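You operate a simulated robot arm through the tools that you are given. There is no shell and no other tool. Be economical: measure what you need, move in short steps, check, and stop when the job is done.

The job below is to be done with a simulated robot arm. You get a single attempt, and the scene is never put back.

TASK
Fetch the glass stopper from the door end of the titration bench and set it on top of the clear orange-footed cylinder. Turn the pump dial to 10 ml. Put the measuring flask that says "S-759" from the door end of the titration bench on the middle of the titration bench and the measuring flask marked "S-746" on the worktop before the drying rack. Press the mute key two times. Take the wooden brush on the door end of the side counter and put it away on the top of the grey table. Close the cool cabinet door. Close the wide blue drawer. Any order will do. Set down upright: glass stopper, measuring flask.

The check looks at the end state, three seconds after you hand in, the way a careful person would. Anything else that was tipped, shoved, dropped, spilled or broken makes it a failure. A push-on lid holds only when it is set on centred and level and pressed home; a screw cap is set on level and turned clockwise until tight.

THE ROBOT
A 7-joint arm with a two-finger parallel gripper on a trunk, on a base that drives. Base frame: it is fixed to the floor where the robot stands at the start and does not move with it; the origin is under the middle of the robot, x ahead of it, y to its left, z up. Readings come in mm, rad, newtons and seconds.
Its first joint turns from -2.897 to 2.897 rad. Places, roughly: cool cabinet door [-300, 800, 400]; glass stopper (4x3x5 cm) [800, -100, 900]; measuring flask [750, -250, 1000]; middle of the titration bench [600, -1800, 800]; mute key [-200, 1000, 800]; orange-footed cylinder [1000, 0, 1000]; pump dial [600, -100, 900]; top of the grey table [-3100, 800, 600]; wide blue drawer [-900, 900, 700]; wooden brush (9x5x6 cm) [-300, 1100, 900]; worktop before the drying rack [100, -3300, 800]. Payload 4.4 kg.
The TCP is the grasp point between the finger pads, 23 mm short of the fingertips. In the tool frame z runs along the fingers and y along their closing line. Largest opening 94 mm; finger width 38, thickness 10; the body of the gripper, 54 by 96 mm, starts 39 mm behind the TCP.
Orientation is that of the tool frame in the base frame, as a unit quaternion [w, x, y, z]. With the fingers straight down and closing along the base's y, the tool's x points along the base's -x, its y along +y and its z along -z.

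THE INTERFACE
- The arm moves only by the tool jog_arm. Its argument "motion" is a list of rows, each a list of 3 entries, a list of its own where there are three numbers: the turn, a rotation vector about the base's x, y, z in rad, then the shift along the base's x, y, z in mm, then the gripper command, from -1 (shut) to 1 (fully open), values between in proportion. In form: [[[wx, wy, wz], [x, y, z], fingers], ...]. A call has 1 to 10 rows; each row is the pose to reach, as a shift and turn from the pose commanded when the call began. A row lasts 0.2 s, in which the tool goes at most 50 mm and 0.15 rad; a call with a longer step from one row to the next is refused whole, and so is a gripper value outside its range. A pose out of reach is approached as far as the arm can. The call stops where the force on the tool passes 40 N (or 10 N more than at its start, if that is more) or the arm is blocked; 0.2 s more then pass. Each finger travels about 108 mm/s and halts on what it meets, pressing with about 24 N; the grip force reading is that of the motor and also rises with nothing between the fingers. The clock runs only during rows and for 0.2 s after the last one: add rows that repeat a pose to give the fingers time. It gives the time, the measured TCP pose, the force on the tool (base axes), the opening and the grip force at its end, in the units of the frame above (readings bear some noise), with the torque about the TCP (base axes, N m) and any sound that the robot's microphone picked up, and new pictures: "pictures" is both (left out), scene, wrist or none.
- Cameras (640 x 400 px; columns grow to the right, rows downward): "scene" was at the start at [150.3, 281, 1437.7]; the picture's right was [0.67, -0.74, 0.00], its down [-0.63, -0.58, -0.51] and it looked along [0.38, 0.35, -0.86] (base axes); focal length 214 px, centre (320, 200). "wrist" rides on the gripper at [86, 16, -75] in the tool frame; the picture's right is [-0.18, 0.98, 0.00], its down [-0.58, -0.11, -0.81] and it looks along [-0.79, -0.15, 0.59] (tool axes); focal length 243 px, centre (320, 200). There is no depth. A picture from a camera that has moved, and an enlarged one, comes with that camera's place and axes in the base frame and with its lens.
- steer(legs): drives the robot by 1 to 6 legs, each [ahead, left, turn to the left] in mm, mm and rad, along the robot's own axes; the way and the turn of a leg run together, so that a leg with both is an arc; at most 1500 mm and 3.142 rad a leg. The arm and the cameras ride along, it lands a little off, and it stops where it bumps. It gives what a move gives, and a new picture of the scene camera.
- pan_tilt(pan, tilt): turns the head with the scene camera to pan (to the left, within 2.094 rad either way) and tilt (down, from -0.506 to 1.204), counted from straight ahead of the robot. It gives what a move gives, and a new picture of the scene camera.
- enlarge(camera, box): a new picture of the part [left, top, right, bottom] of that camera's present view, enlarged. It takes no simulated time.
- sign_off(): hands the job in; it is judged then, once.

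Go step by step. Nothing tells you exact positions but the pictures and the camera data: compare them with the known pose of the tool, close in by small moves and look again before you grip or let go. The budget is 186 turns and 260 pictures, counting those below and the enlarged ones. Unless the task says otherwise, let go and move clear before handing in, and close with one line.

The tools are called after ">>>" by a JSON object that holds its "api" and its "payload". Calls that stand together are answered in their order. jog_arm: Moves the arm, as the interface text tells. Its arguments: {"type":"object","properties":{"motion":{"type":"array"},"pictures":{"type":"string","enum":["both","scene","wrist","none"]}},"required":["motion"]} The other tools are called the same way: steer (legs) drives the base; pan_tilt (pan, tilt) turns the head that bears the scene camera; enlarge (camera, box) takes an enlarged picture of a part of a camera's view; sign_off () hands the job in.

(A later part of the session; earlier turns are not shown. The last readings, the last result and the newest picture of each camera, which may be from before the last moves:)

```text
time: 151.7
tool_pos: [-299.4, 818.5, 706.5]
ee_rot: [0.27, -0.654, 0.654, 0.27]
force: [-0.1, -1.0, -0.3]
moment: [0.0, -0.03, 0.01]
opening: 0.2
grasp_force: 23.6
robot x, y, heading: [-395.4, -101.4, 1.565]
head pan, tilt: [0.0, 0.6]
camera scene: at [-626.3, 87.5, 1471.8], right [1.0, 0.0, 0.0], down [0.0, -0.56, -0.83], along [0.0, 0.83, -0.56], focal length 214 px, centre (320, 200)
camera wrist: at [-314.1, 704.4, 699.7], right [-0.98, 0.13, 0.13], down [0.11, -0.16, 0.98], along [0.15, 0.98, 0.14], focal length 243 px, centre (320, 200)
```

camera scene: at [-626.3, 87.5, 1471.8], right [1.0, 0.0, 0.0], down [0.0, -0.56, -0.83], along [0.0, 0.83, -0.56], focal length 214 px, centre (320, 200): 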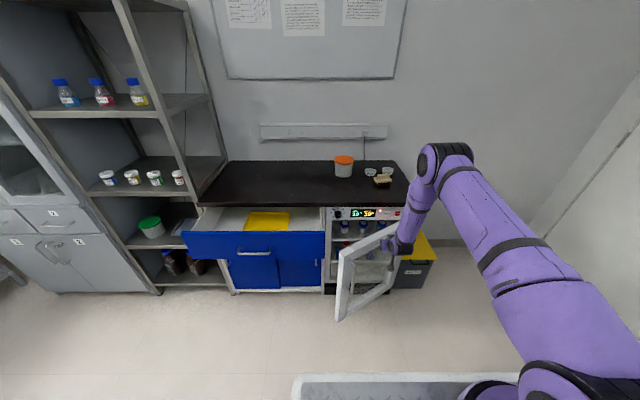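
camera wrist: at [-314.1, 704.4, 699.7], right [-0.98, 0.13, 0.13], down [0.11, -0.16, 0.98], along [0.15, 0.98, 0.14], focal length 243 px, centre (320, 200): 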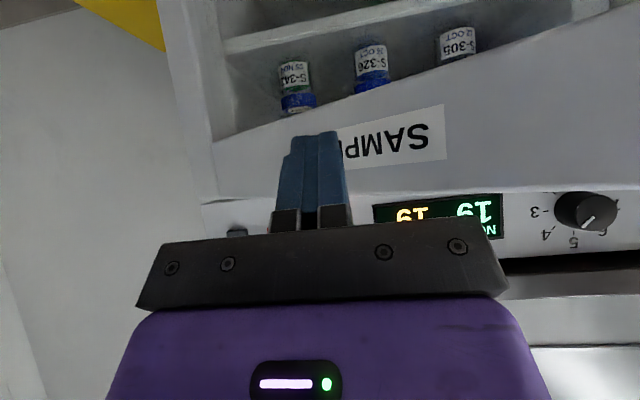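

The door is swinging shut. I keep pushing.

>>> {"api": "jog_arm", "payload": {"motion": [[[0, 0, 0], [-10, 15, 0], -1], [[0, 0, 0], [-20, 30, 0], -1], [[0, 0, 0], [-30, 45, 0], -1], [[0, 0, 0], [-40, 60, 0], -1], [[0, 0, 0], [-50, 75, 0], -1], [[0, 0, 0], [-50, 85, 0], -1], [[0, 0, 0], [-50, 95, 0], -1], [[0, 0, 0], [-50, 95, 0], -1]], "pictures": "both"}}

```text
time: 153.5
tool_pos: [-348.0, 913.3, 705.7]
ee_rot: [-0.269, 0.654, -0.653, -0.271]
force: [1.0, -0.3, 0.2]
moment: [-0.03, -0.01, 0.0]
opening: 0.0
grasp_force: 24.1
robot x, y, heading: [-391.5, -104.3, 1.572]
head pan, tilt: [0.0, 0.6]
camera scene: at [-626.4, 87.5, 1471.8], right [1.0, 0.0, 0.0], down [0.0, -0.57, -0.83], along [0.0, 0.83, -0.57], focal length 214 px, centre (320, 200)
camera wrist: at [-363.8, 799.4, 698.3], right [-0.98, 0.13, 0.13], down [0.11, -0.16, 0.98], along [0.15, 0.98, 0.14], focal length 243 px, centre (320, 200)
```

scene: 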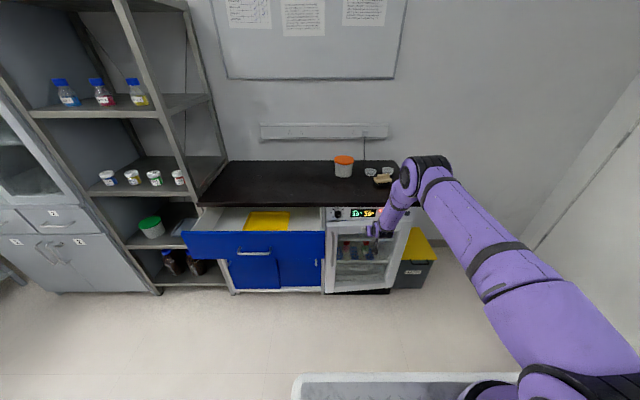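
wrist: 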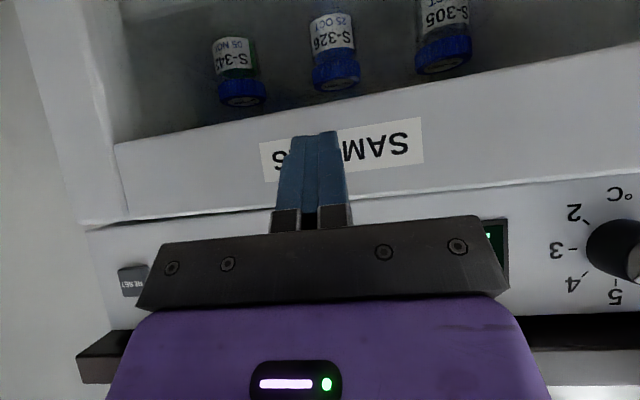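

>>> {"api": "jog_arm", "payload": {"motion": [[[0, 0, 0], [-15, 5, 0], -1], [[0, 0, 0], [-30, 10, 0], -1], [[0, 0, 0], [-40, 15, 0], -1], [[0, 0, 0], [-40, 20, 0], -1], [[0, 0, 0], [-40, 25, 0], -1], [[0, 0, 0], [-40, 30, 0], -1], [[0, 0, 0], [-40, 35, 0], -1], [[0, 0, 0], [-40, 40, 0], -1], [[0, 0, 0], [-40, 40, 0], -1]], "pictures": "both"}}

```text
time: 155.1
tool_pos: [-390.0, 943.0, 705.2]
ee_rot: [0.268, -0.653, 0.655, 0.268]
force: [0.4, -12.8, 7.8]
moment: [0.17, 0.02, -0.01]
opening: 0.0
grasp_force: 24.0
robot x, y, heading: [-394.2, -102.1, 1.568]
head pan, tilt: [0.0, 0.6]
stopped in row 8: the force on the tool passed its limit at 50 N (the readings are from after the stop); the commanded pose is now the measured one
camera scene: at [-626.3, 86.2, 1471.9], right [1.0, 0.0, 0.0], down [0.0, -0.56, -0.83], along [0.0, 0.83, -0.56], focal length 214 px, centre (320, 200)
camera wrist: at [-404.5, 828.9, 698.3], right [-0.98, 0.13, 0.13], down [0.11, -0.15, 0.98], along [0.15, 0.98, 0.13], focal length 243 px, centre (320, 200)
```

scene: 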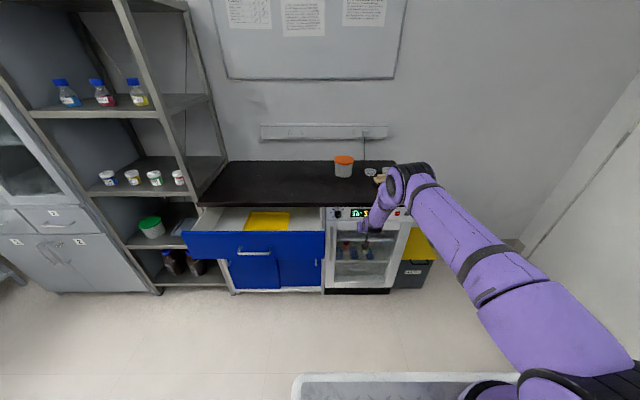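
wrist: 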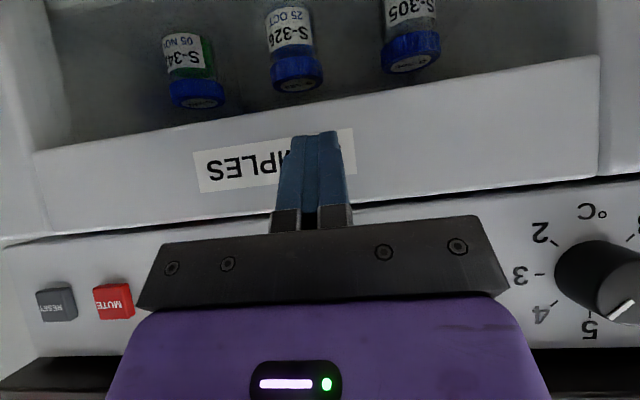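

The door is shut. I back off, level the gripper and line it up before the mute key.

>>> {"api": "jog_arm", "payload": {"motion": [[[0, 0, 0], [0, -40, 0], -1], [[0.1, 0, 0], [20, -80, 10], -1], [[0.24, 0, 0], [50, -90, 25], -1], [[0.38, 0, 0], [80, -90, 40], -1], [[0.52, 0, 0], [110, -85, 55], -1], [[0.66, 0, 0], [140, -75, 70], -1], [[0.785, 0, 0], [168, -63, 75], -1], [[0.785, 0, 0], [168, -63, 75], -1]], "pictures": "both"}}

```text
time: 156.9
tool_pos: [-222.7, 880.0, 778.9]
ee_rot: [0.498, -0.501, 0.502, 0.498]
force: [0.4, 0.6, -0.5]
moment: [-0.01, 0.0, 0.0]
opening: 0.0
grasp_force: 24.0
robot x, y, heading: [-392.4, -99.3, 1.563]
head pan, tilt: [0.0, 0.6]
camera scene: at [-626.3, 87.2, 1471.8], right [1.0, 0.0, 0.0], down [0.0, -0.56, -0.83], along [0.0, 0.83, -0.56], focal length 214 px, centre (320, 200)
camera wrist: at [-237.5, 806.4, 693.7], right [-0.98, 0.0, 0.19], down [0.11, -0.8, 0.59], along [0.15, 0.6, 0.79], focal length 243 px, centre (320, 200)
```

scene: 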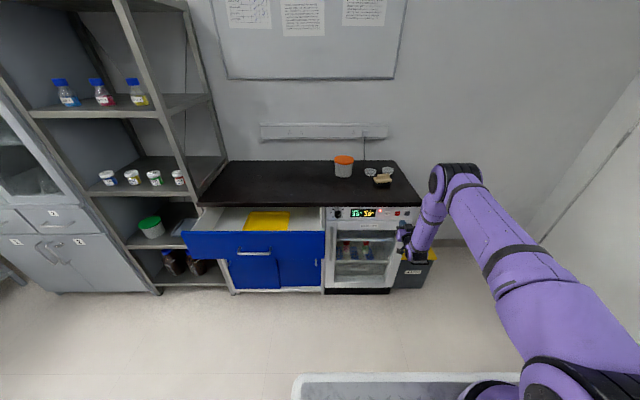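
wrist: 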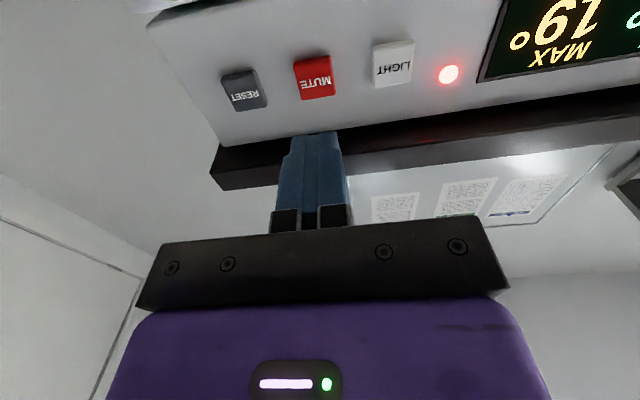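

>>> {"api": "jog_arm", "payload": {"motion": [[[0, 0, 0], [3, 0, -9], -1], [[0, 0, 0], [3, 20, -9], -1], [[0, 0, 0], [3, 36, -9], -1], [[0, 0, 0], [3, 40, -9], -1], [[0, 0, 0], [3, 44, -9], -1], [[0, 0, 0], [3, 48, -9], -1], [[0, 0, 0], [3, 51, -9], -1], [[0, 0, 0], [3, 54, -9], -1], [[0, 0, 0], [3, 56, -9], -1]], "pictures": "wrist"}}

```text
time: 158.9
tool_pos: [-217.1, 937.3, 771.0]
ee_rot: [-0.498, 0.502, -0.502, -0.499]
force: [-1.5, 0.1, -0.3]
moment: [-0.01, 0.0, 0.0]
opening: 0.0
grasp_force: 24.0
robot x, y, heading: [-389.7, -101.5, 1.567]
head pan, tilt: [0.0, 0.6]
camera wrist: at [-232.9, 861.6, 686.0], right [-0.98, 0.0, 0.18], down [0.11, -0.8, 0.59], along [0.15, 0.6, 0.79], focal length 243 px, centre (320, 200)
```

wrist: 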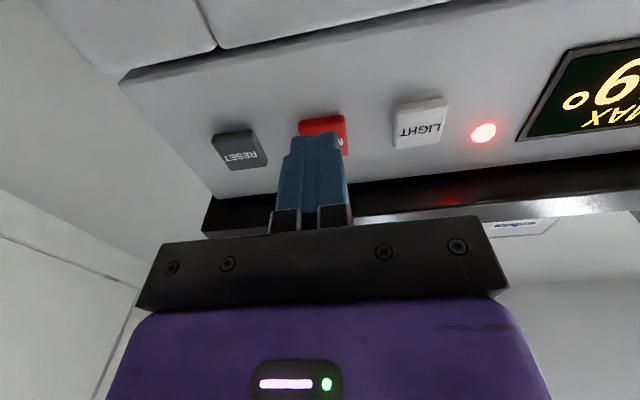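

>>> {"api": "jog_arm", "payload": {"motion": [[[0, 0, 0], [0, 2, 0], -1], [[0, 0, 0], [0, 4, 0], -1], [[0, 0, 0], [0, 6, 0], -1], [[0, 0, 0], [0, 8, 0], -1]], "pictures": "none"}}

```text
time: 159.9
tool_pos: [-217.0, 943.8, 771.8]
ee_rot: [-0.497, 0.503, -0.502, -0.499]
force: [-0.3, 0.7, -0.3]
moment: [0.01, -0.04, 0.02]
opening: 0.0
grasp_force: 24.0
robot x, y, heading: [-391.8, -104.3, 1.573]
head pan, tilt: [0.0, 0.6]
```

>>> {"api": "jog_arm", "payload": {"motion": [[[0, 0, 0], [0, 2, 0], -1], [[0, 0, 0], [0, 4, 0], -1], [[0, 0, 0], [0, 6, 0], -1]], "pictures": "wrist"}}

```text
time: 160.7
tool_pos: [-217.2, 950.6, 770.1]
ee_rot: [-0.497, 0.502, -0.501, -0.499]
force: [-0.2, -3.2, 2.0]
moment: [0.11, -0.04, 0.0]
opening: 0.1
grasp_force: 24.1
robot x, y, heading: [-394.4, -103.4, 1.564]
head pan, tilt: [0.0, 0.6]
heard: click
camera wrist: at [-232.7, 875.9, 686.0], right [-0.98, 0.0, 0.18], down [0.11, -0.8, 0.59], along [0.15, 0.6, 0.79], focal length 243 px, centre (320, 200)
```

wrist: 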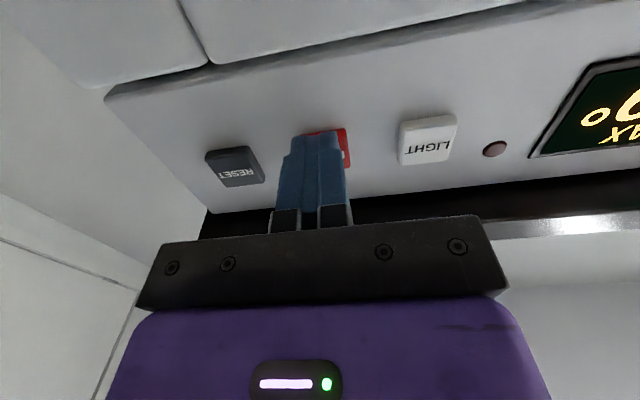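

One click heard. I release and press a second time.

>>> {"api": "jog_arm", "payload": {"motion": [[[0, 0, 0], [0, -6, 0], -1], [[0, 0, 0], [0, -12, 0], -1], [[0, 0, 0], [0, -12, 0], -1]], "pictures": "none"}}

>>> {"api": "jog_arm", "payload": {"motion": [[[0, 0, 0], [0, 5, 0], -1], [[0, 0, 0], [0, 8, 0], -1], [[0, 0, 0], [0, 10, 0], -1], [[0, 0, 0], [0, 12, 0], -1]], "pictures": "none"}}

```text
time: 161.5
tool_pos: [-219.0, 939.3, 770.0]
ee_rot: [0.498, -0.501, 0.502, 0.499]
force: [-1.0, 0.7, -0.5]
moment: [-0.01, 0.01, -0.03]
opening: 0.0
grasp_force: 23.8
robot x, y, heading: [-389.8, -103.2, 1.567]
head pan, tilt: [0.0, 0.6]
```

```text
time: 162.5
tool_pos: [-218.7, 949.8, 771.8]
ee_rot: [-0.497, 0.502, -0.502, -0.499]
force: [1.4, -2.3, -0.5]
moment: [0.06, 0.03, 0.01]
opening: 0.1
grasp_force: 24.0
robot x, y, heading: [-392.8, -103.2, 1.569]
head pan, tilt: [0.0, 0.6]
heard: click
```

Second click heard. I retract and drive left to the blue drawer; its front is near y 785, spanning x -1238 to -608.

>>> {"api": "jog_arm", "payload": {"motion": [[[0, 0, 0], [0, -40, 0], -1], [[0, 0, 0], [0, -85, 5], -1], [[0, 0, 0], [0, -130, 10], -1], [[0, 0, 0], [0, -175, 15], -1], [[0, 0, 0], [0, -220, 20], -1], [[0, 0, 0], [0, -260, 20], -1], [[0, 0, 0], [0, -280, 20], -1], [[0, 0, 0], [0, -280, 20], -1]], "pictures": "none"}}

>>> {"api": "steer", "payload": {"legs": [[0, 600, 0]]}}

```text
time: 164.3
tool_pos: [-220.3, 671.0, 791.1]
ee_rot: [0.497, -0.502, 0.503, 0.498]
force: [0.4, 0.3, -0.6]
moment: [-0.01, 0.07, 0.0]
opening: 0.0
grasp_force: 24.2
robot x, y, heading: [-391.9, -103.1, 1.565]
head pan, tilt: [0.0, 0.6]
```

```text
time: 167.8
tool_pos: [-826.5, 672.7, 791.7]
ee_rot: [0.501, -0.499, 0.506, 0.495]
force: [0.8, -0.2, 0.7]
moment: [0.02, 0.02, 0.03]
opening: 0.1
grasp_force: 23.9
robot x, y, heading: [-1012.7, -99.5, 1.556]
head pan, tilt: [0.0, 0.6]
camera scene: at [-1241.3, 95.5, 1471.8], right [1.0, -0.01, 0.0], down [-0.01, -0.56, -0.83], along [0.01, 0.82, -0.56], focal length 214 px, centre (320, 200)
```

scene: 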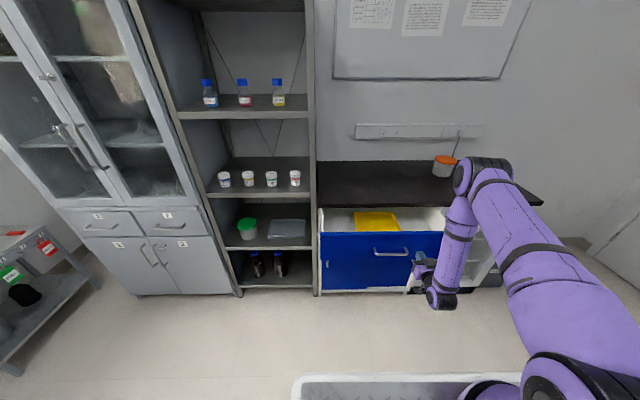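

>>> {"api": "jog_arm", "payload": {"motion": [[[0, 0, 0], [-45, 0, -3], -1], [[0, 0, 0], [-95, 0, -6], -1], [[0, 0, 0], [-95, 30, -6], -1], [[0, 0, 0], [-95, 60, -6], -1], [[0, 0, 0], [-95, 75, -6], -1], [[0, 0, 0], [-95, 90, -6], -1], [[0, 0, 0], [-95, 105, -6], -1], [[0, 0, 0], [-95, 120, -6], -1], [[0, 0, 0], [-95, 120, -6], -1]], "pictures": "both"}}

```text
time: 169.8
tool_pos: [-923.2, 792.0, 786.9]
ee_rot: [0.5, -0.499, 0.505, 0.495]
force: [0.3, -0.9, 0.1]
moment: [0.0, 0.03, 0.04]
opening: 0.0
grasp_force: 24.0
robot x, y, heading: [-1010.6, -98.0, 1.555]
head pan, tilt: [0.0, 0.6]
camera scene: at [-1241.3, 95.5, 1471.8], right [1.0, -0.01, 0.0], down [-0.01, -0.56, -0.83], along [0.01, 0.82, -0.56], focal length 214 px, centre (320, 200)
camera wrist: at [-938.8, 717.3, 701.5], right [-0.98, 0.01, 0.19], down [0.1, -0.8, 0.59], along [0.16, 0.6, 0.79], focal length 243 px, centre (320, 200)
```

scene: 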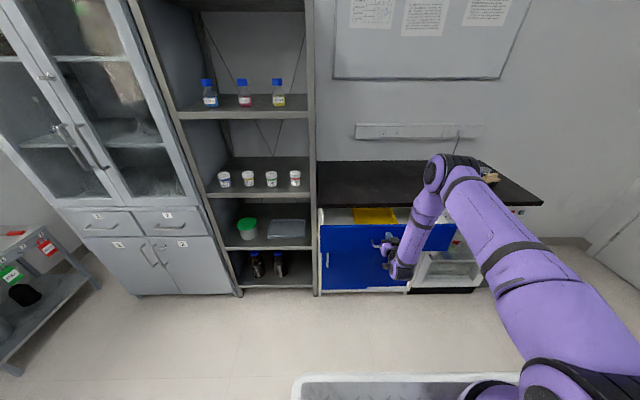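
wrist: 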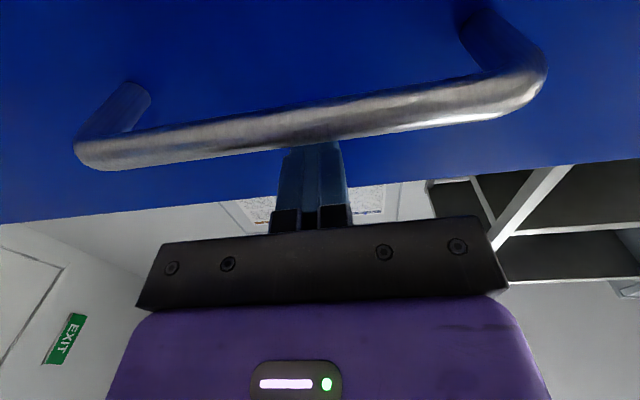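

>>> {"api": "jog_arm", "payload": {"motion": [[[0, 0, 0], [0, 15, 0], -1], [[0, 0, 0], [0, 30, 0], -1], [[0, 0, 0], [0, 45, 0], -1], [[0, 0, 0], [0, 60, 0], -1], [[0, 0, 0], [0, 75, 0], -1], [[0, 0, 0], [0, 90, 0], -1], [[0, 0, 0], [0, 105, 0], -1], [[0, 0, 0], [0, 115, 0], -1], [[0, 0, 0], [0, 122, 0], -1], [[0, 0, 0], [0, 129, 0], -1]], "pictures": "both"}}

```text
time: 172.0
tool_pos: [-923.3, 920.8, 784.7]
ee_rot: [0.502, -0.498, 0.506, 0.495]
force: [-0.2, -0.2, -1.3]
moment: [0.0, -0.04, 0.03]
opening: 0.0
grasp_force: 24.1
robot x, y, heading: [-1007.5, -97.0, 1.551]
head pan, tilt: [0.0, 0.6]
camera scene: at [-1241.3, 95.5, 1471.8], right [1.0, -0.01, 0.0], down [-0.01, -0.56, -0.83], along [0.01, 0.82, -0.56], focal length 214 px, centre (320, 200)
camera wrist: at [-939.3, 847.8, 700.4], right [-0.98, 0.01, 0.18], down [0.1, -0.8, 0.59], along [0.16, 0.6, 0.79], focal length 243 px, centre (320, 200)
```

scene: 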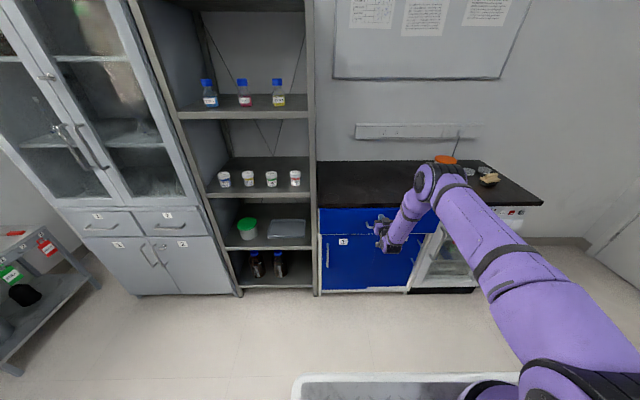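
wrist: 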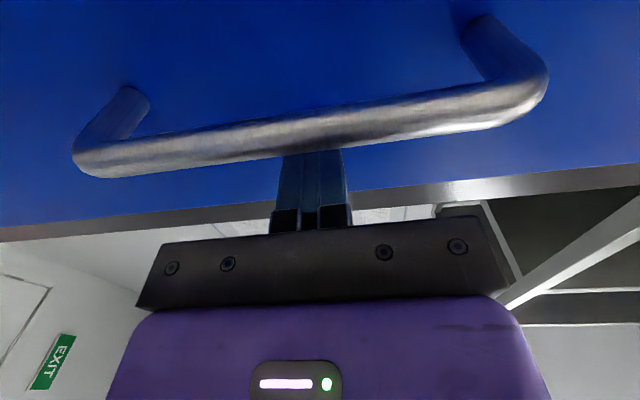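

Almost in. I push the last bit until it stops.

>>> {"api": "jog_arm", "payload": {"motion": [[[0, 0, 0], [0, 4, 0], -1], [[0, 0, 0], [0, 8, 0], -1], [[0, 0, 0], [0, 12, 0], -1], [[0, 0, 0], [0, 16, 0], -1], [[0, 0, 0], [0, 20, 0], -1], [[0, 0, 0], [0, 24, 0], -1], [[0, 0, 0], [0, 28, 0], -1], [[0, 0, 0], [0, 32, 0], -1]], "pictures": "none"}}

>>> {"api": "enlarge", "payload": {"camera": "scene", "box": [300, 150, 540, 300]}}

```text
time: 173.7
tool_pos: [-922.9, 947.8, 784.9]
ee_rot: [0.501, -0.499, 0.505, 0.495]
force: [-1.5, -21.4, 12.3]
moment: [0.68, 0.05, 0.16]
opening: 0.0
grasp_force: 23.7
robot x, y, heading: [-1010.2, -101.3, 1.556]
head pan, tilt: [0.0, 0.6]
stopped in row 8: the force on the tool passed its limit at 48 N (the readings are from after the stop); the commanded pose is now the measured one
```

```text
2.67 times, centred on (420, 225) of scene
camera zoom: at [-1241.4, 93.6, 1472.0], right [1.0, -0.01, 0.0], down [-0.01, -0.56, -0.83], along [0.01, 0.83, -0.56], focal length 572 px, centre (53, 133)
```

zoom: 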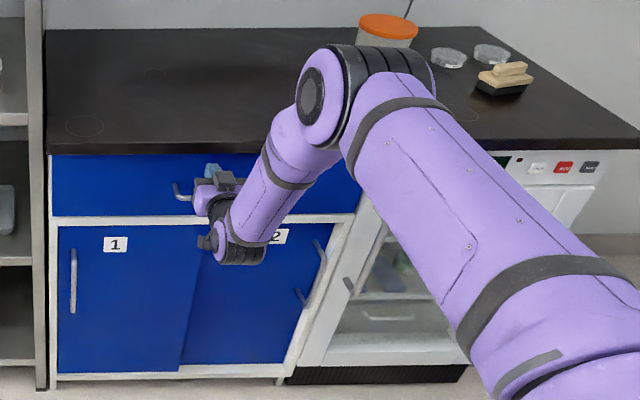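

The drawer is closed. I retract, raise and turn the gripper to point down again.

>>> {"api": "jog_arm", "payload": {"motion": [[[0, 0, 0], [0, -40, 0], -1], [[0, 0, 0], [0, -85, 0], -1], [[0, 0, 0], [0, -130, 5], -1], [[0, 0, 0], [0, -175, 20], -1], [[-0.12, 0, 0], [0, -210, 50], -1], [[-0.26, 0, 0], [0, -230, 90], -1], [[-0.4, 0, 0], [0, -240, 135], -1], [[-0.54, 0, 0], [0, -245, 180], -1], [[-0.68, 0, 0], [0, -250, 225], -1], [[-0.82, 0, 0], [0, -250, 270], -1]], "pictures": "none"}}

>>> {"api": "jog_arm", "payload": {"motion": [[[-0.14, 0, 0], [0, 0, 30], 0], [[-0.28, 0, 0], [0, 0, 60], 0.5], [[-0.42, 0, 0], [0, 0, 90], 1], [[-0.56, 0, 0], [0, 0, 100], 1], [[-0.7, 0, 0], [0, 0, 100], 1], [[-0.751, 0, 0], [0, 0, 100], 1], [[-0.751, 0, 0], [0, 0, 100], 1]], "pictures": "scene"}}

```text
time: 175.9
tool_pos: [-925.7, 695.5, 1052.6]
ee_rot: [0.259, -0.657, 0.662, 0.251]
force: [-0.1, 0.4, -0.2]
moment: [0.0, -0.01, 0.0]
opening: 0.0
grasp_force: 23.8
robot x, y, heading: [-1011.7, -95.3, 1.556]
head pan, tilt: [0.0, 0.6]
```

```text
time: 177.5
tool_pos: [-922.7, 698.0, 1154.2]
ee_rot: [0.0, -0.706, 0.708, -0.009]
force: [0.7, -0.7, -0.4]
moment: [0.01, 0.0, -0.02]
opening: 94.2
grasp_force: 0.0
robot x, y, heading: [-1011.3, -97.5, 1.557]
head pan, tilt: [0.0, 0.6]
camera scene: at [-1241.3, 95.0, 1471.8], right [1.0, -0.01, 0.0], down [-0.01, -0.56, -0.83], along [0.01, 0.82, -0.56], focal length 214 px, centre (320, 200)
```

scene: 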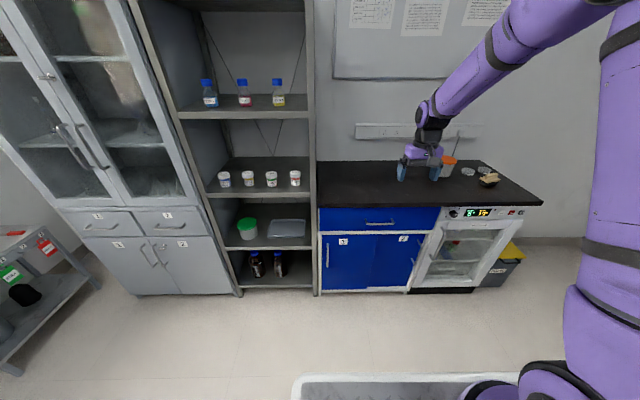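

>>> {"api": "steer", "payload": {"legs": [[0, -700, 0.014], [320, 0, 0]]}}

>>> {"api": "jog_arm", "payload": {"motion": [[[0, 0, 0.14], [0, 0, 0], 1], [[0, 0, 0.28], [0, 0, 0], 1], [[0, 0, 0.42], [0, 0, 0], 1], [[0, 0, 0.56], [0, 0, 0], 1], [[0, 0, 0.7], [0, 0, 0], 1], [[0, 0, 0.84], [0, 0, 0], 1], [[0, 0, 0.98], [0, 0, 0], 1], [[0, 0, 1.12], [0, 0, 0], 1], [[0, 0, 1.26], [0, 0, 0], 1], [[0, 0, 1.4], [0, 0, 0], 1]], "pictures": "both"}}

```text
time: 183.0
tool_pos: [-271.9, 1020.4, 1153.0]
ee_rot: [0.0, 0.726, -0.688, 0.008]
force: [0.2, 0.0, -0.1]
moment: [0.02, 0.02, 0.01]
opening: 94.1
grasp_force: 0.1
robot x, y, heading: [-315.6, 219.7, 1.604]
head pan, tilt: [0.0, 0.6]
camera scene: at [-556.4, 399.8, 1471.8], right [1.0, 0.04, 0.0], down [0.02, -0.56, -0.83], along [-0.03, 0.82, -0.57], focal length 214 px, centre (320, 200)
```

scene: 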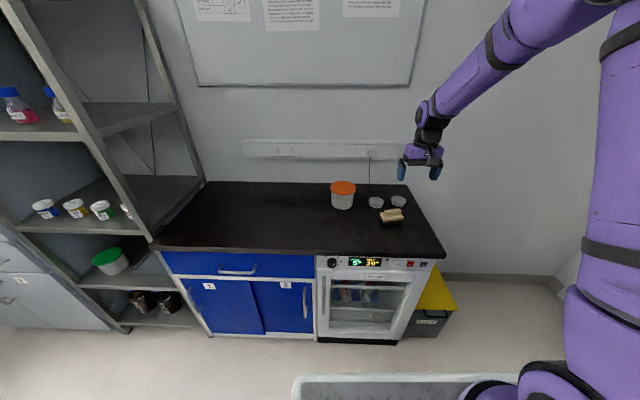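

```text
time: 185.2
tool_pos: [-270.6, 1019.5, 1154.5]
ee_rot: [-0.006, 0.998, -0.057, 0.006]
force: [-0.7, -0.4, -0.4]
moment: [0.01, 0.01, 0.01]
opening: 93.9
grasp_force: 0.1
robot x, y, heading: [-313.6, 217.8, 1.612]
head pan, tilt: [0.0, 0.6]
camera scene: at [-556.4, 399.7, 1471.8], right [1.0, 0.04, 0.0], down [0.02, -0.56, -0.83], along [-0.03, 0.82, -0.56], focal length 214 px, centre (320, 200)
camera wrist: at [-186.8, 993.5, 1229.8], right [-0.3, -0.96, -0.01], down [-0.58, 0.17, 0.8], along [-0.76, 0.24, -0.6], focal length 243 px, centre (320, 200)
```

scene: 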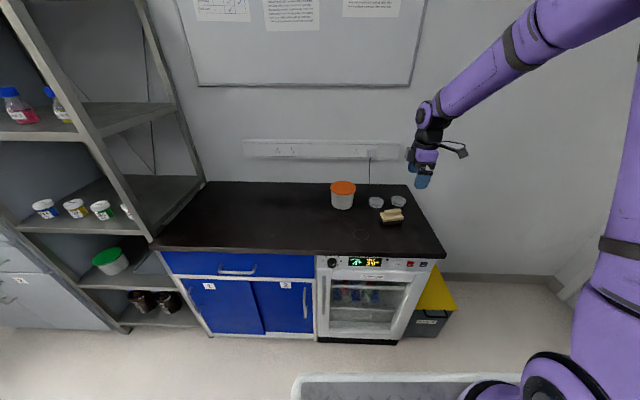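
wrist: 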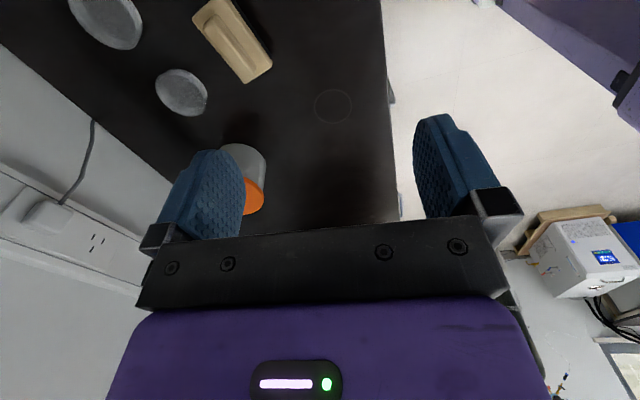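

The brush is near (-270,1132), its long side turned about 18° from x. I align the gripper across it and come above.

>>> {"api": "jog_arm", "payload": {"motion": [[[0, 0, 0.14], [0, 30, -20], 1], [[0, 0, 0.28], [0, 60, -40], 1], [[0, 0, 0.425], [0, 90, -70], 1], [[0, 0, 0.425], [0, 112, -110], 1], [[0, 0, 0.425], [0, 112, -145], 1], [[0, 0, 0.425], [0, 112, -145], 1]], "pictures": "both"}}

```text
time: 186.6
tool_pos: [-271.5, 1131.6, 1009.2]
ee_rot: [-0.007, 0.988, 0.154, 0.004]
force: [0.1, -0.2, 0.1]
moment: [0.0, 0.0, 0.04]
opening: 94.1
grasp_force: 0.0
robot x, y, heading: [-316.9, 214.1, 1.608]
head pan, tilt: [0.0, 0.6]
camera scene: at [-556.4, 399.6, 1471.8], right [1.0, 0.04, 0.0], down [0.02, -0.56, -0.83], along [-0.03, 0.82, -0.56], focal length 214 px, centre (320, 200)
camera wrist: at [-184.5, 1141.8, 1085.8], right [0.12, -0.99, -0.01], down [-0.59, -0.08, 0.8], along [-0.8, -0.09, -0.6], focal length 243 px, centre (320, 200)
```

scene: 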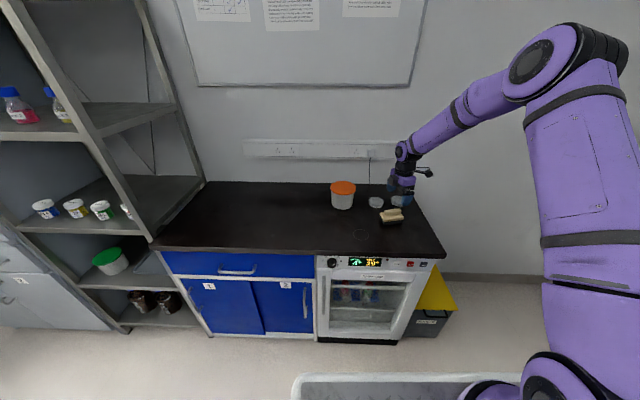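
wrist: 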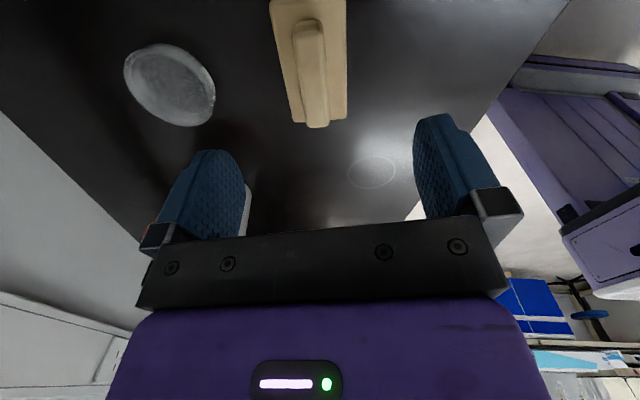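

>>> {"api": "jog_arm", "payload": {"motion": [[[0, 0, -0.05], [0, 5, -30], 1], [[0, 0, -0.1], [0, 5, -60], 1], [[0, 0, -0.1], [0, 5, -85], 1], [[0, 0, -0.1], [0, 5, -100], 1], [[0, 0, -0.1], [0, 5, -100], 1]], "pictures": "both"}}

>>> {"api": "enlarge", "payload": {"camera": "scene", "box": [360, 170, 440, 240]}}

```text
time: 187.8
tool_pos: [-271.0, 1136.7, 907.7]
ee_rot: [-0.007, 0.995, 0.103, 0.004]
force: [-0.2, 0.2, 0.4]
moment: [-0.01, 0.02, 0.0]
opening: 93.9
grasp_force: 0.1
robot x, y, heading: [-311.3, 224.7, 1.611]
head pan, tilt: [0.0, 0.6]
camera scene: at [-556.4, 399.7, 1471.8], right [1.0, 0.04, 0.0], down [0.02, -0.56, -0.83], along [-0.03, 0.82, -0.56], focal length 214 px, centre (320, 200)
camera wrist: at [-184.1, 1138.2, 983.9], right [0.02, -1.0, -0.01], down [-0.6, -0.02, 0.8], along [-0.8, -0.01, -0.6], focal length 243 px, centre (320, 200)
```

scene: 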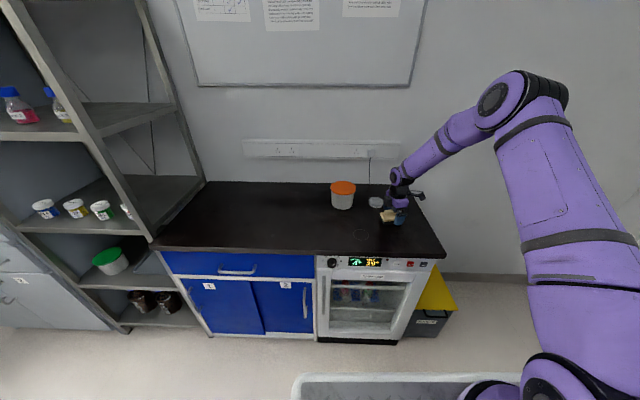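
wrist: 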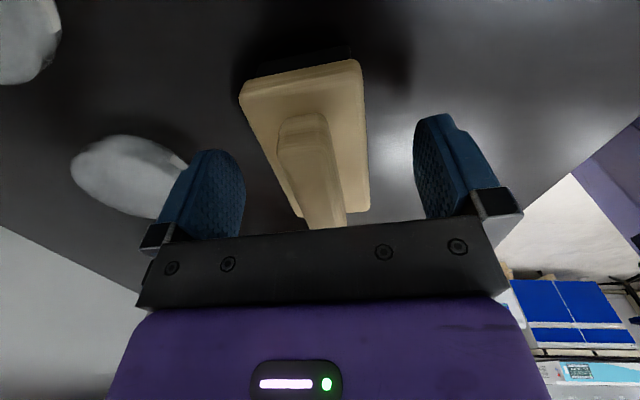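

```text
5.71 times, centred on (400, 205) of scene
camera zoom: at [-556.4, 399.7, 1471.8], right [1.0, 0.04, 0.0], down [0.02, -0.56, -0.83], along [-0.03, 0.82, -0.56], focal length 1226 px, centre (-137, 171)
```

zoom: 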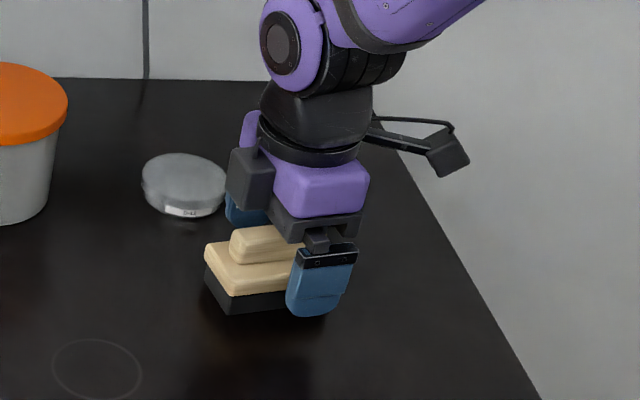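

Aligned. I lower 13 mm and grip the block.

>>> {"api": "jog_arm", "payload": {"motion": [[[0, 0, 0], [-2, 0, -7], 1], [[0, 0, 0], [-2, 0, -14], 1], [[0, 0, 0], [-2, 0, -14], 0.3], [[0, 0, 0], [-2, 0, -14], -0.3], [[0, 0, 0], [-2, 0, -14], -0.6], [[0, 0, 0], [-2, 0, -14], -0.6]], "pictures": "wrist"}}

```text
time: 189.2
tool_pos: [-273.3, 1136.0, 894.6]
ee_rot: [-0.007, 0.995, 0.104, 0.005]
force: [-0.1, 1.0, 2.0]
moment: [-0.01, -0.06, 0.03]
opening: 49.8
grasp_force: 24.3
robot x, y, heading: [-314.6, 219.9, 1.617]
head pan, tilt: [0.0, 0.6]
camera wrist: at [-185.7, 1137.0, 970.7], right [0.02, -1.0, -0.01], down [-0.6, -0.03, 0.8], along [-0.8, -0.01, -0.6], focal length 243 px, centre (320, 200)
```

wrist: 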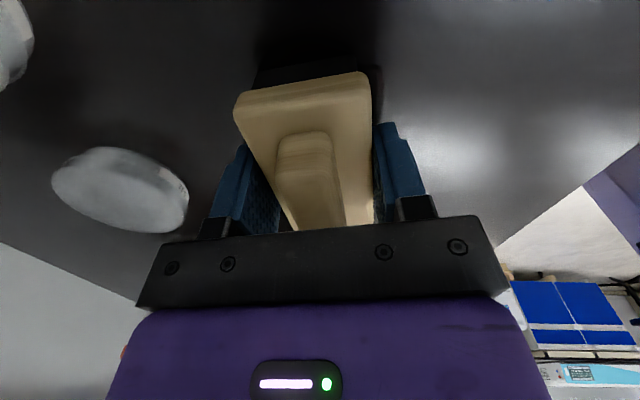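

>>> {"api": "jog_arm", "payload": {"motion": [[[0, 0, 0], [0, 0, 15], -0.6], [[0, 0, 0], [0, 0, 50], -0.6], [[0, 0, 0], [0, 0, 90], -0.6], [[0, 0, 0], [0, -20, 130], -0.6], [[0, 0, 0], [0, -60, 160], -0.6], [[0, 0, 0], [0, -105, 180], -0.6], [[0, 0, 0], [0, -150, 200], -0.6], [[0, 0, 0], [0, -195, 220], -0.6], [[0, 0, 0], [0, -240, 240], -0.6], [[0, 0, 0], [0, -285, 250], -0.6]], "pictures": "scene"}}

```text
time: 191.4
tool_pos: [-271.7, 852.6, 1144.7]
ee_rot: [-0.007, 0.995, 0.104, 0.005]
force: [1.1, 0.8, -2.1]
moment: [-0.02, 0.04, -0.03]
opening: 49.3
grasp_force: 24.3
robot x, y, heading: [-315.3, 221.0, 1.616]
head pan, tilt: [0.0, 0.6]
camera scene: at [-556.2, 400.7, 1471.7], right [1.0, 0.04, 0.0], down [0.02, -0.57, -0.82], along [-0.03, 0.82, -0.57], focal length 214 px, centre (320, 200)
```

scene: 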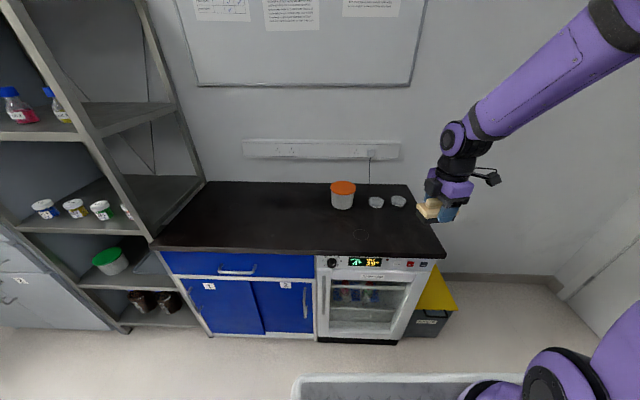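

The brush is held. I back away, turn left to face the grey table's side of the room and drive there in stages.

>>> {"api": "steer", "payload": {"legs": [[-250, 0, 0], [0, 0, 1.526], [1100, 0, 0]]}}

>>> {"api": "pan_tilt", "payload": {"pan": -0.2, "tilt": 0.5}}

```text
time: 202.3
tool_pos: [-2041.5, -29.6, 1145.2]
ee_rot: [-0.008, 0.626, 0.78, -0.002]
force: [0.5, 0.8, -1.4]
moment: [0.01, 0.01, -0.02]
opening: 49.7
grasp_force: 24.1
robot x, y, heading: [-1410.4, -68.8, -3.091]
head pan, tilt: [0.0, 0.6]
camera scene: at [-1583.9, -310.2, 1471.8], right [-0.05, 1.0, 0.0], down [0.56, 0.03, -0.82], along [-0.82, -0.04, -0.57], focal length 214 px, centre (320, 200)
```

scene: 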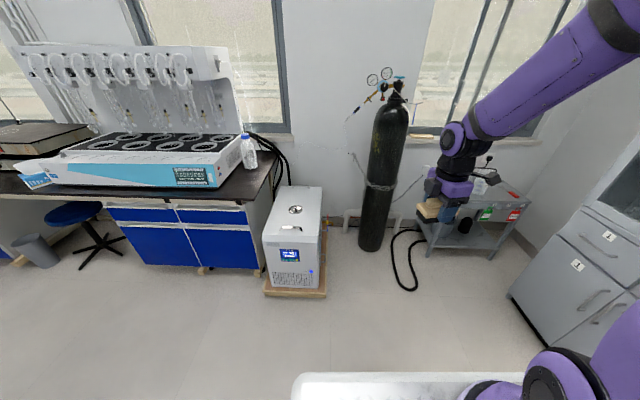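

```text
time: 203.0
tool_pos: [-2040.6, -30.8, 1145.0]
ee_rot: [-0.008, 0.625, 0.781, -0.002]
force: [-0.4, 0.2, -0.4]
moment: [-0.02, 0.02, 0.0]
opening: 49.5
grasp_force: 24.3
robot x, y, heading: [-1411.1, -68.9, -3.093]
head pan, tilt: [-0.201, 0.499]
camera scene: at [-1585.6, -292.2, 1480.9], right [0.15, 0.99, 0.0], down [0.47, -0.07, -0.88], along [-0.87, 0.13, -0.48], focal length 214 px, centre (320, 200)
```

scene: 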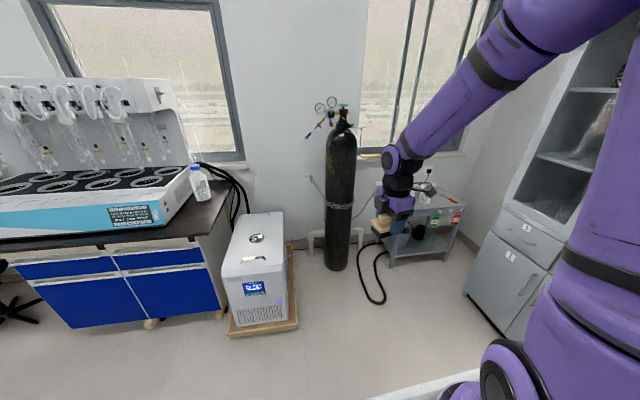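

The table's near edge is at x≈-2920, y 560–1100; a cable on the floor reaches about (-2600,290). I drive to about (-2150,500), keeping clear.

>>> {"api": "steer", "payload": {"legs": [[0, -580, -0.049], [600, 0, 0]]}}

>>> {"api": "pan_tilt", "payload": {"pan": -0.1, "tilt": 0.75}}

```text
time: 209.3
tool_pos: [-2648.3, 588.6, 1145.2]
ee_rot: [-0.007, 0.646, 0.763, -0.001]
force: [0.0, -0.1, -2.9]
moment: [-0.01, 0.03, -0.02]
opening: 49.5
grasp_force: 23.5
robot x, y, heading: [-2016.6, 518.0, 3.14]
head pan, tilt: [-0.201, 0.499]
camera scene: at [-2208.4, 302.6, 1480.9], right [0.2, 0.98, 0.0], down [0.47, -0.1, -0.88], along [-0.86, 0.18, -0.48], focal length 214 px, centre (320, 200)
```

scene: 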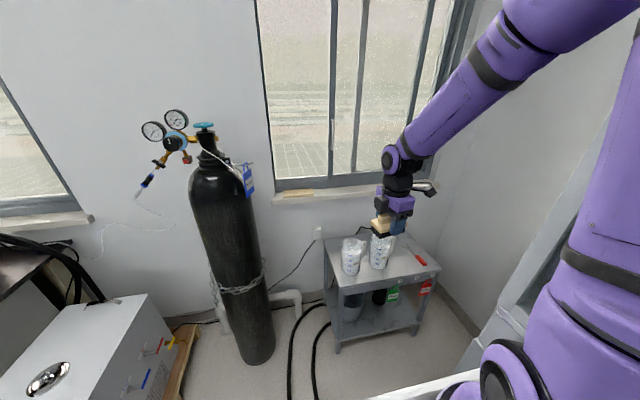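

```text
time: 210.1
tool_pos: [-2648.9, 589.0, 1145.5]
ee_rot: [-0.007, 0.646, 0.763, -0.001]
force: [0.0, -0.2, -0.9]
moment: [-0.01, 0.02, 0.0]
opening: 49.7
grasp_force: 23.6
robot x, y, heading: [-2017.3, 519.5, 3.134]
head pan, tilt: [-0.099, 0.75]
camera scene: at [-2201.7, 292.7, 1459.0], right [0.1, 0.99, 0.0], down [0.68, -0.07, -0.73], along [-0.73, 0.07, -0.68], focal length 214 px, centre (320, 200)
```

scene: 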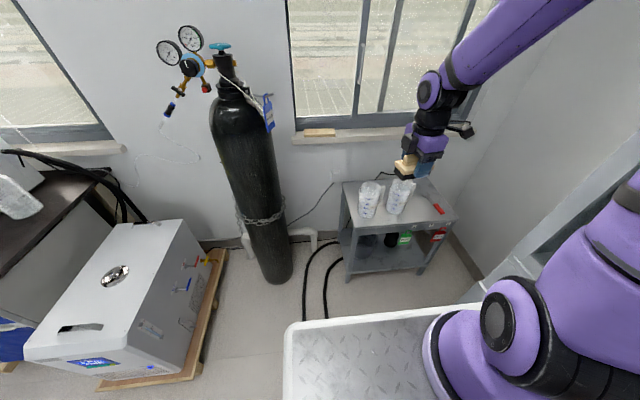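

>>> {"api": "enlarge", "payload": {"camera": "scene", "box": [330, 150, 470, 280]}}

```text
3.08 times, centred on (400, 215) of scene
camera zoom: at [-2201.7, 292.7, 1459.0], right [0.1, 0.99, 0.0], down [0.68, -0.07, -0.73], along [-0.73, 0.07, -0.68], focal length 660 px, centre (74, 154)
```

zoom: 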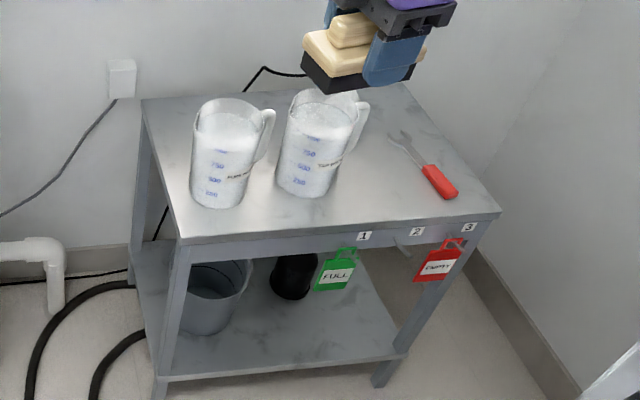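

The grey table top (z≈600) spans x -3270…-2900, y 546…1103, with two jugs and a red-handled tool on it; the gap near (-2955,945) is free. I drive a little closer and turn the brush.

>>> {"api": "steer", "payload": {"legs": [[120, -40, 0]]}}

>>> {"api": "jog_arm", "payload": {"motion": [[[0, 0, -0.14], [0, 30, 0], -0.6], [[0, 0, -0.28], [0, 60, 0], -0.6], [[0, 0, -0.42], [0, 95, 0], -0.6], [[0, 0, -0.56], [0, 130, 0], -0.6], [[0, 0, -0.7], [0, 165, 0], -0.6], [[0, 0, -0.84], [0, 200, 0], -0.6], [[0, 0, -0.98], [0, 235, 0], -0.6], [[0, 0, -1.12], [0, 270, 0], -0.6], [[0, 0, -1.26], [0, 300, 0], -0.6], [[0, 0, -1.4], [0, 316, 0], -0.6]], "pictures": "both"}}

```text
time: 211.4
tool_pos: [-2773.8, 629.2, 1145.3]
ee_rot: [-0.007, 0.646, 0.763, -0.001]
force: [-0.6, -0.3, -0.8]
moment: [-0.03, -0.02, 0.02]
opening: 49.8
grasp_force: 24.0
robot x, y, heading: [-2145.6, 560.7, 3.141]
head pan, tilt: [-0.099, 0.75]
camera scene: at [-2326.0, 333.0, 1458.9], right [0.1, 0.99, 0.0], down [0.68, -0.07, -0.73], along [-0.73, 0.07, -0.68], focal length 214 px, centre (320, 200)
```

scene: 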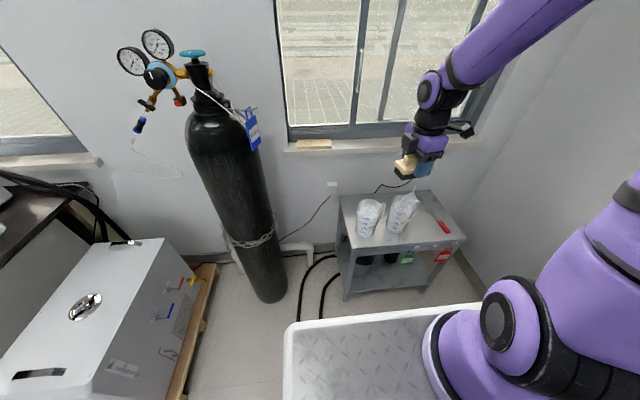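

```text
time: 213.6
tool_pos: [-2773.8, 943.0, 1143.6]
ee_rot: [-0.006, 0.986, 0.166, 0.006]
force: [-0.5, 0.6, -0.3]
moment: [0.01, 0.04, 0.02]
opening: 49.4
grasp_force: 23.8
robot x, y, heading: [-2142.2, 559.9, 3.139]
head pan, tilt: [-0.099, 0.75]
camera scene: at [-2325.8, 332.8, 1458.9], right [0.1, 0.99, 0.0], down [0.68, -0.07, -0.73], along [-0.73, 0.07, -0.68], focal length 214 px, centre (320, 200)
camera wrist: at [-2686.1, 956.8, 1220.1], right [0.15, -0.99, -0.01], down [-0.59, -0.1, 0.8], along [-0.79, -0.11, -0.6], focal length 243 px, centre (320, 200)
```

scene: 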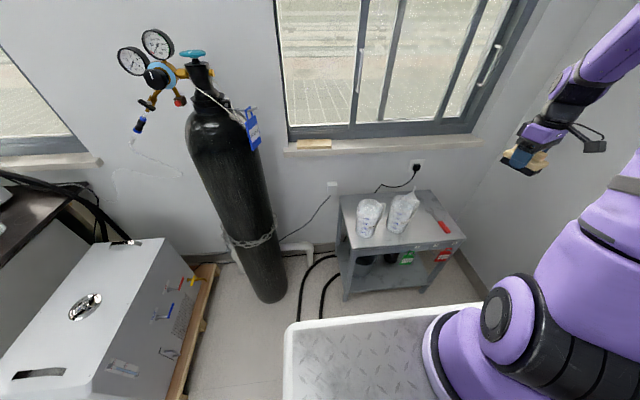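
wrist: 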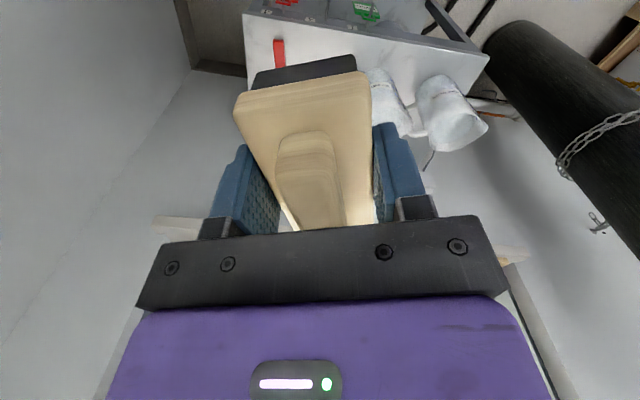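

>>> {"api": "jog_arm", "payload": {"motion": [[[0, 0, -0.11], [-40, 0, -20], -0.6], [[0, 0, -0.22], [-80, 0, -50], -0.6], [[0, 0, -0.33], [-120, 0, -80], -0.6], [[0, 0, -0.33], [-160, 2, -110], -0.6], [[0, 0, -0.33], [-181, 2, -150], -0.6], [[0, 0, -0.33], [-181, 2, -190], -0.6], [[0, 0, -0.33], [-181, 2, -230], -0.6], [[0, 0, -0.33], [-181, 2, -230], -0.6]], "pictures": "both"}}

>>> {"api": "enlarge", "payload": {"camera": "scene", "box": [330, 120, 490, 260]}}

```text
time: 215.4
tool_pos: [-2956.0, 945.4, 916.0]
ee_rot: [-0.006, 1.0, 0.004, 0.005]
force: [-0.3, 0.4, -1.1]
moment: [-0.01, 0.01, 0.0]
opening: 49.8
grasp_force: 24.3
robot x, y, heading: [-2144.8, 559.7, 3.14]
head pan, tilt: [-0.099, 0.75]
camera scene: at [-2325.9, 333.0, 1458.9], right [0.1, 0.99, 0.0], down [0.68, -0.07, -0.73], along [-0.73, 0.07, -0.68], focal length 214 px, centre (320, 200)
camera wrist: at [-2868.6, 930.3, 991.9], right [-0.18, -0.98, -0.01], down [-0.59, 0.1, 0.8], along [-0.79, 0.15, -0.6], focal length 243 px, centre (320, 200)
```

scene: 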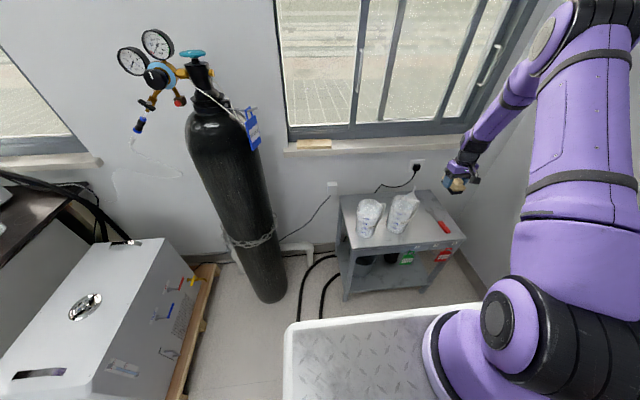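
wrist: 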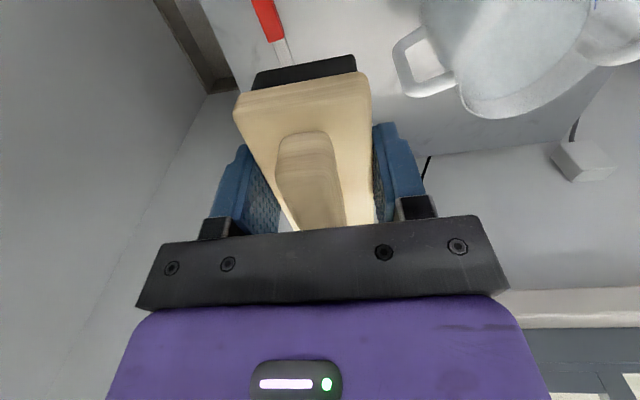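

```text
2.86 times, centred on (410, 190) of scene
camera zoom: at [-2325.9, 333.0, 1458.9], right [0.1, 0.99, 0.0], down [0.68, -0.07, -0.73], along [-0.73, 0.07, -0.68], focal length 613 px, centre (63, 229)
```

zoom: 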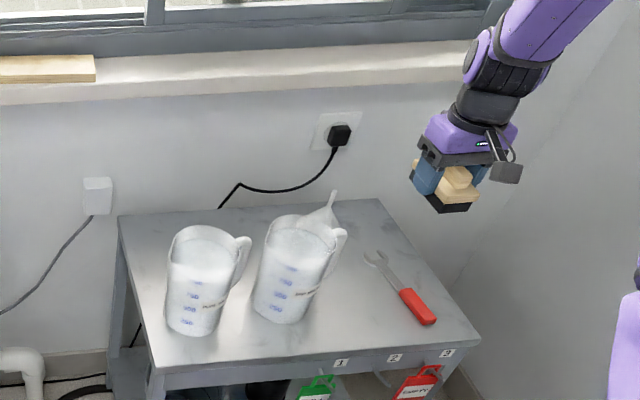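

Table top is near z 624. The drop spot at (-2956,938) lies between the jug and the tool; I lower toward it.

>>> {"api": "jog_arm", "payload": {"motion": [[[0, 0, 0], [0, -7, -35], -0.6], [[0, 0, 0], [0, -7, -75], -0.6], [[0, 0, 0], [0, -7, -115], -0.6], [[0, 0, 0], [0, -7, -155], -0.6], [[0, 0, 0], [0, -7, -190], -0.6], [[0, 0, 0], [0, -7, -215], -0.6], [[0, 0, 0], [0, -7, -215], -0.6]], "pictures": "both"}}

>>> {"api": "enlarge", "payload": {"camera": "scene", "box": [350, 140, 480, 260]}}

```text
time: 217.0
tool_pos: [-2952.8, 938.3, 700.3]
ee_rot: [-0.006, 1.0, 0.004, 0.005]
force: [0.4, 0.1, -0.2]
moment: [-0.01, 0.04, -0.01]
opening: 49.8
grasp_force: 24.2
robot x, y, heading: [-2142.9, 555.4, 3.139]
head pan, tilt: [-0.099, 0.75]
camera scene: at [-2325.9, 333.0, 1458.9], right [0.1, 0.99, 0.0], down [0.68, -0.07, -0.73], along [-0.73, 0.07, -0.68], focal length 214 px, centre (320, 200)
camera wrist: at [-2866.1, 922.4, 775.8], right [-0.18, -0.98, -0.01], down [-0.59, 0.1, 0.8], along [-0.79, 0.15, -0.6], focal length 243 px, centre (320, 200)
```

scene: 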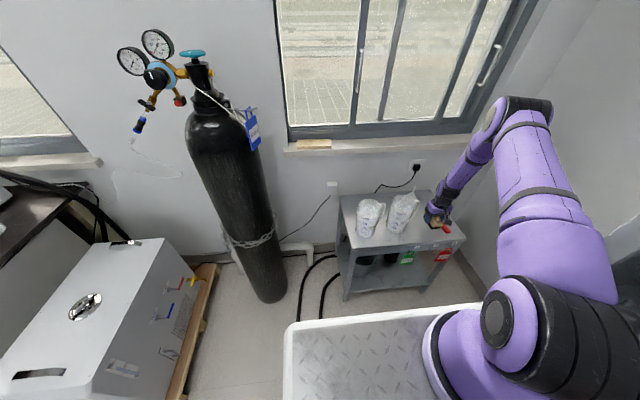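
wrist: 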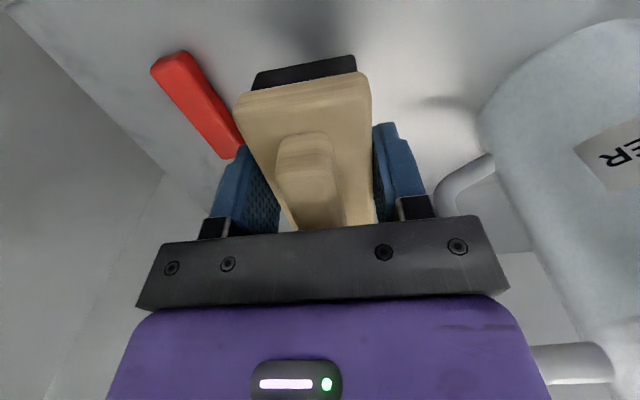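

```text
3.33 times, centred on (415, 200) of scene
camera zoom: at [-2325.9, 333.0, 1458.9], right [0.1, 0.99, 0.0], down [0.68, -0.07, -0.73], along [-0.73, 0.07, -0.68], focal length 715 px, centre (3, 200)
```

zoom: 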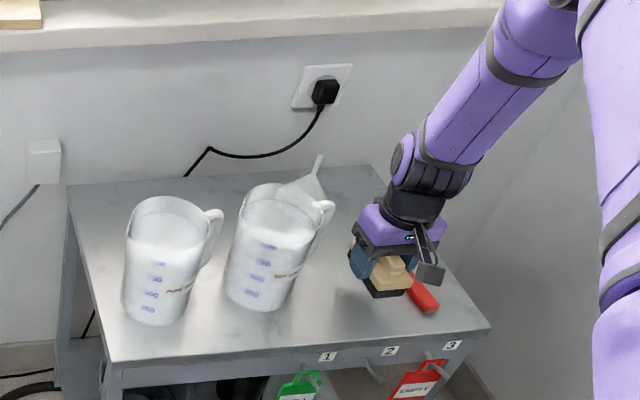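

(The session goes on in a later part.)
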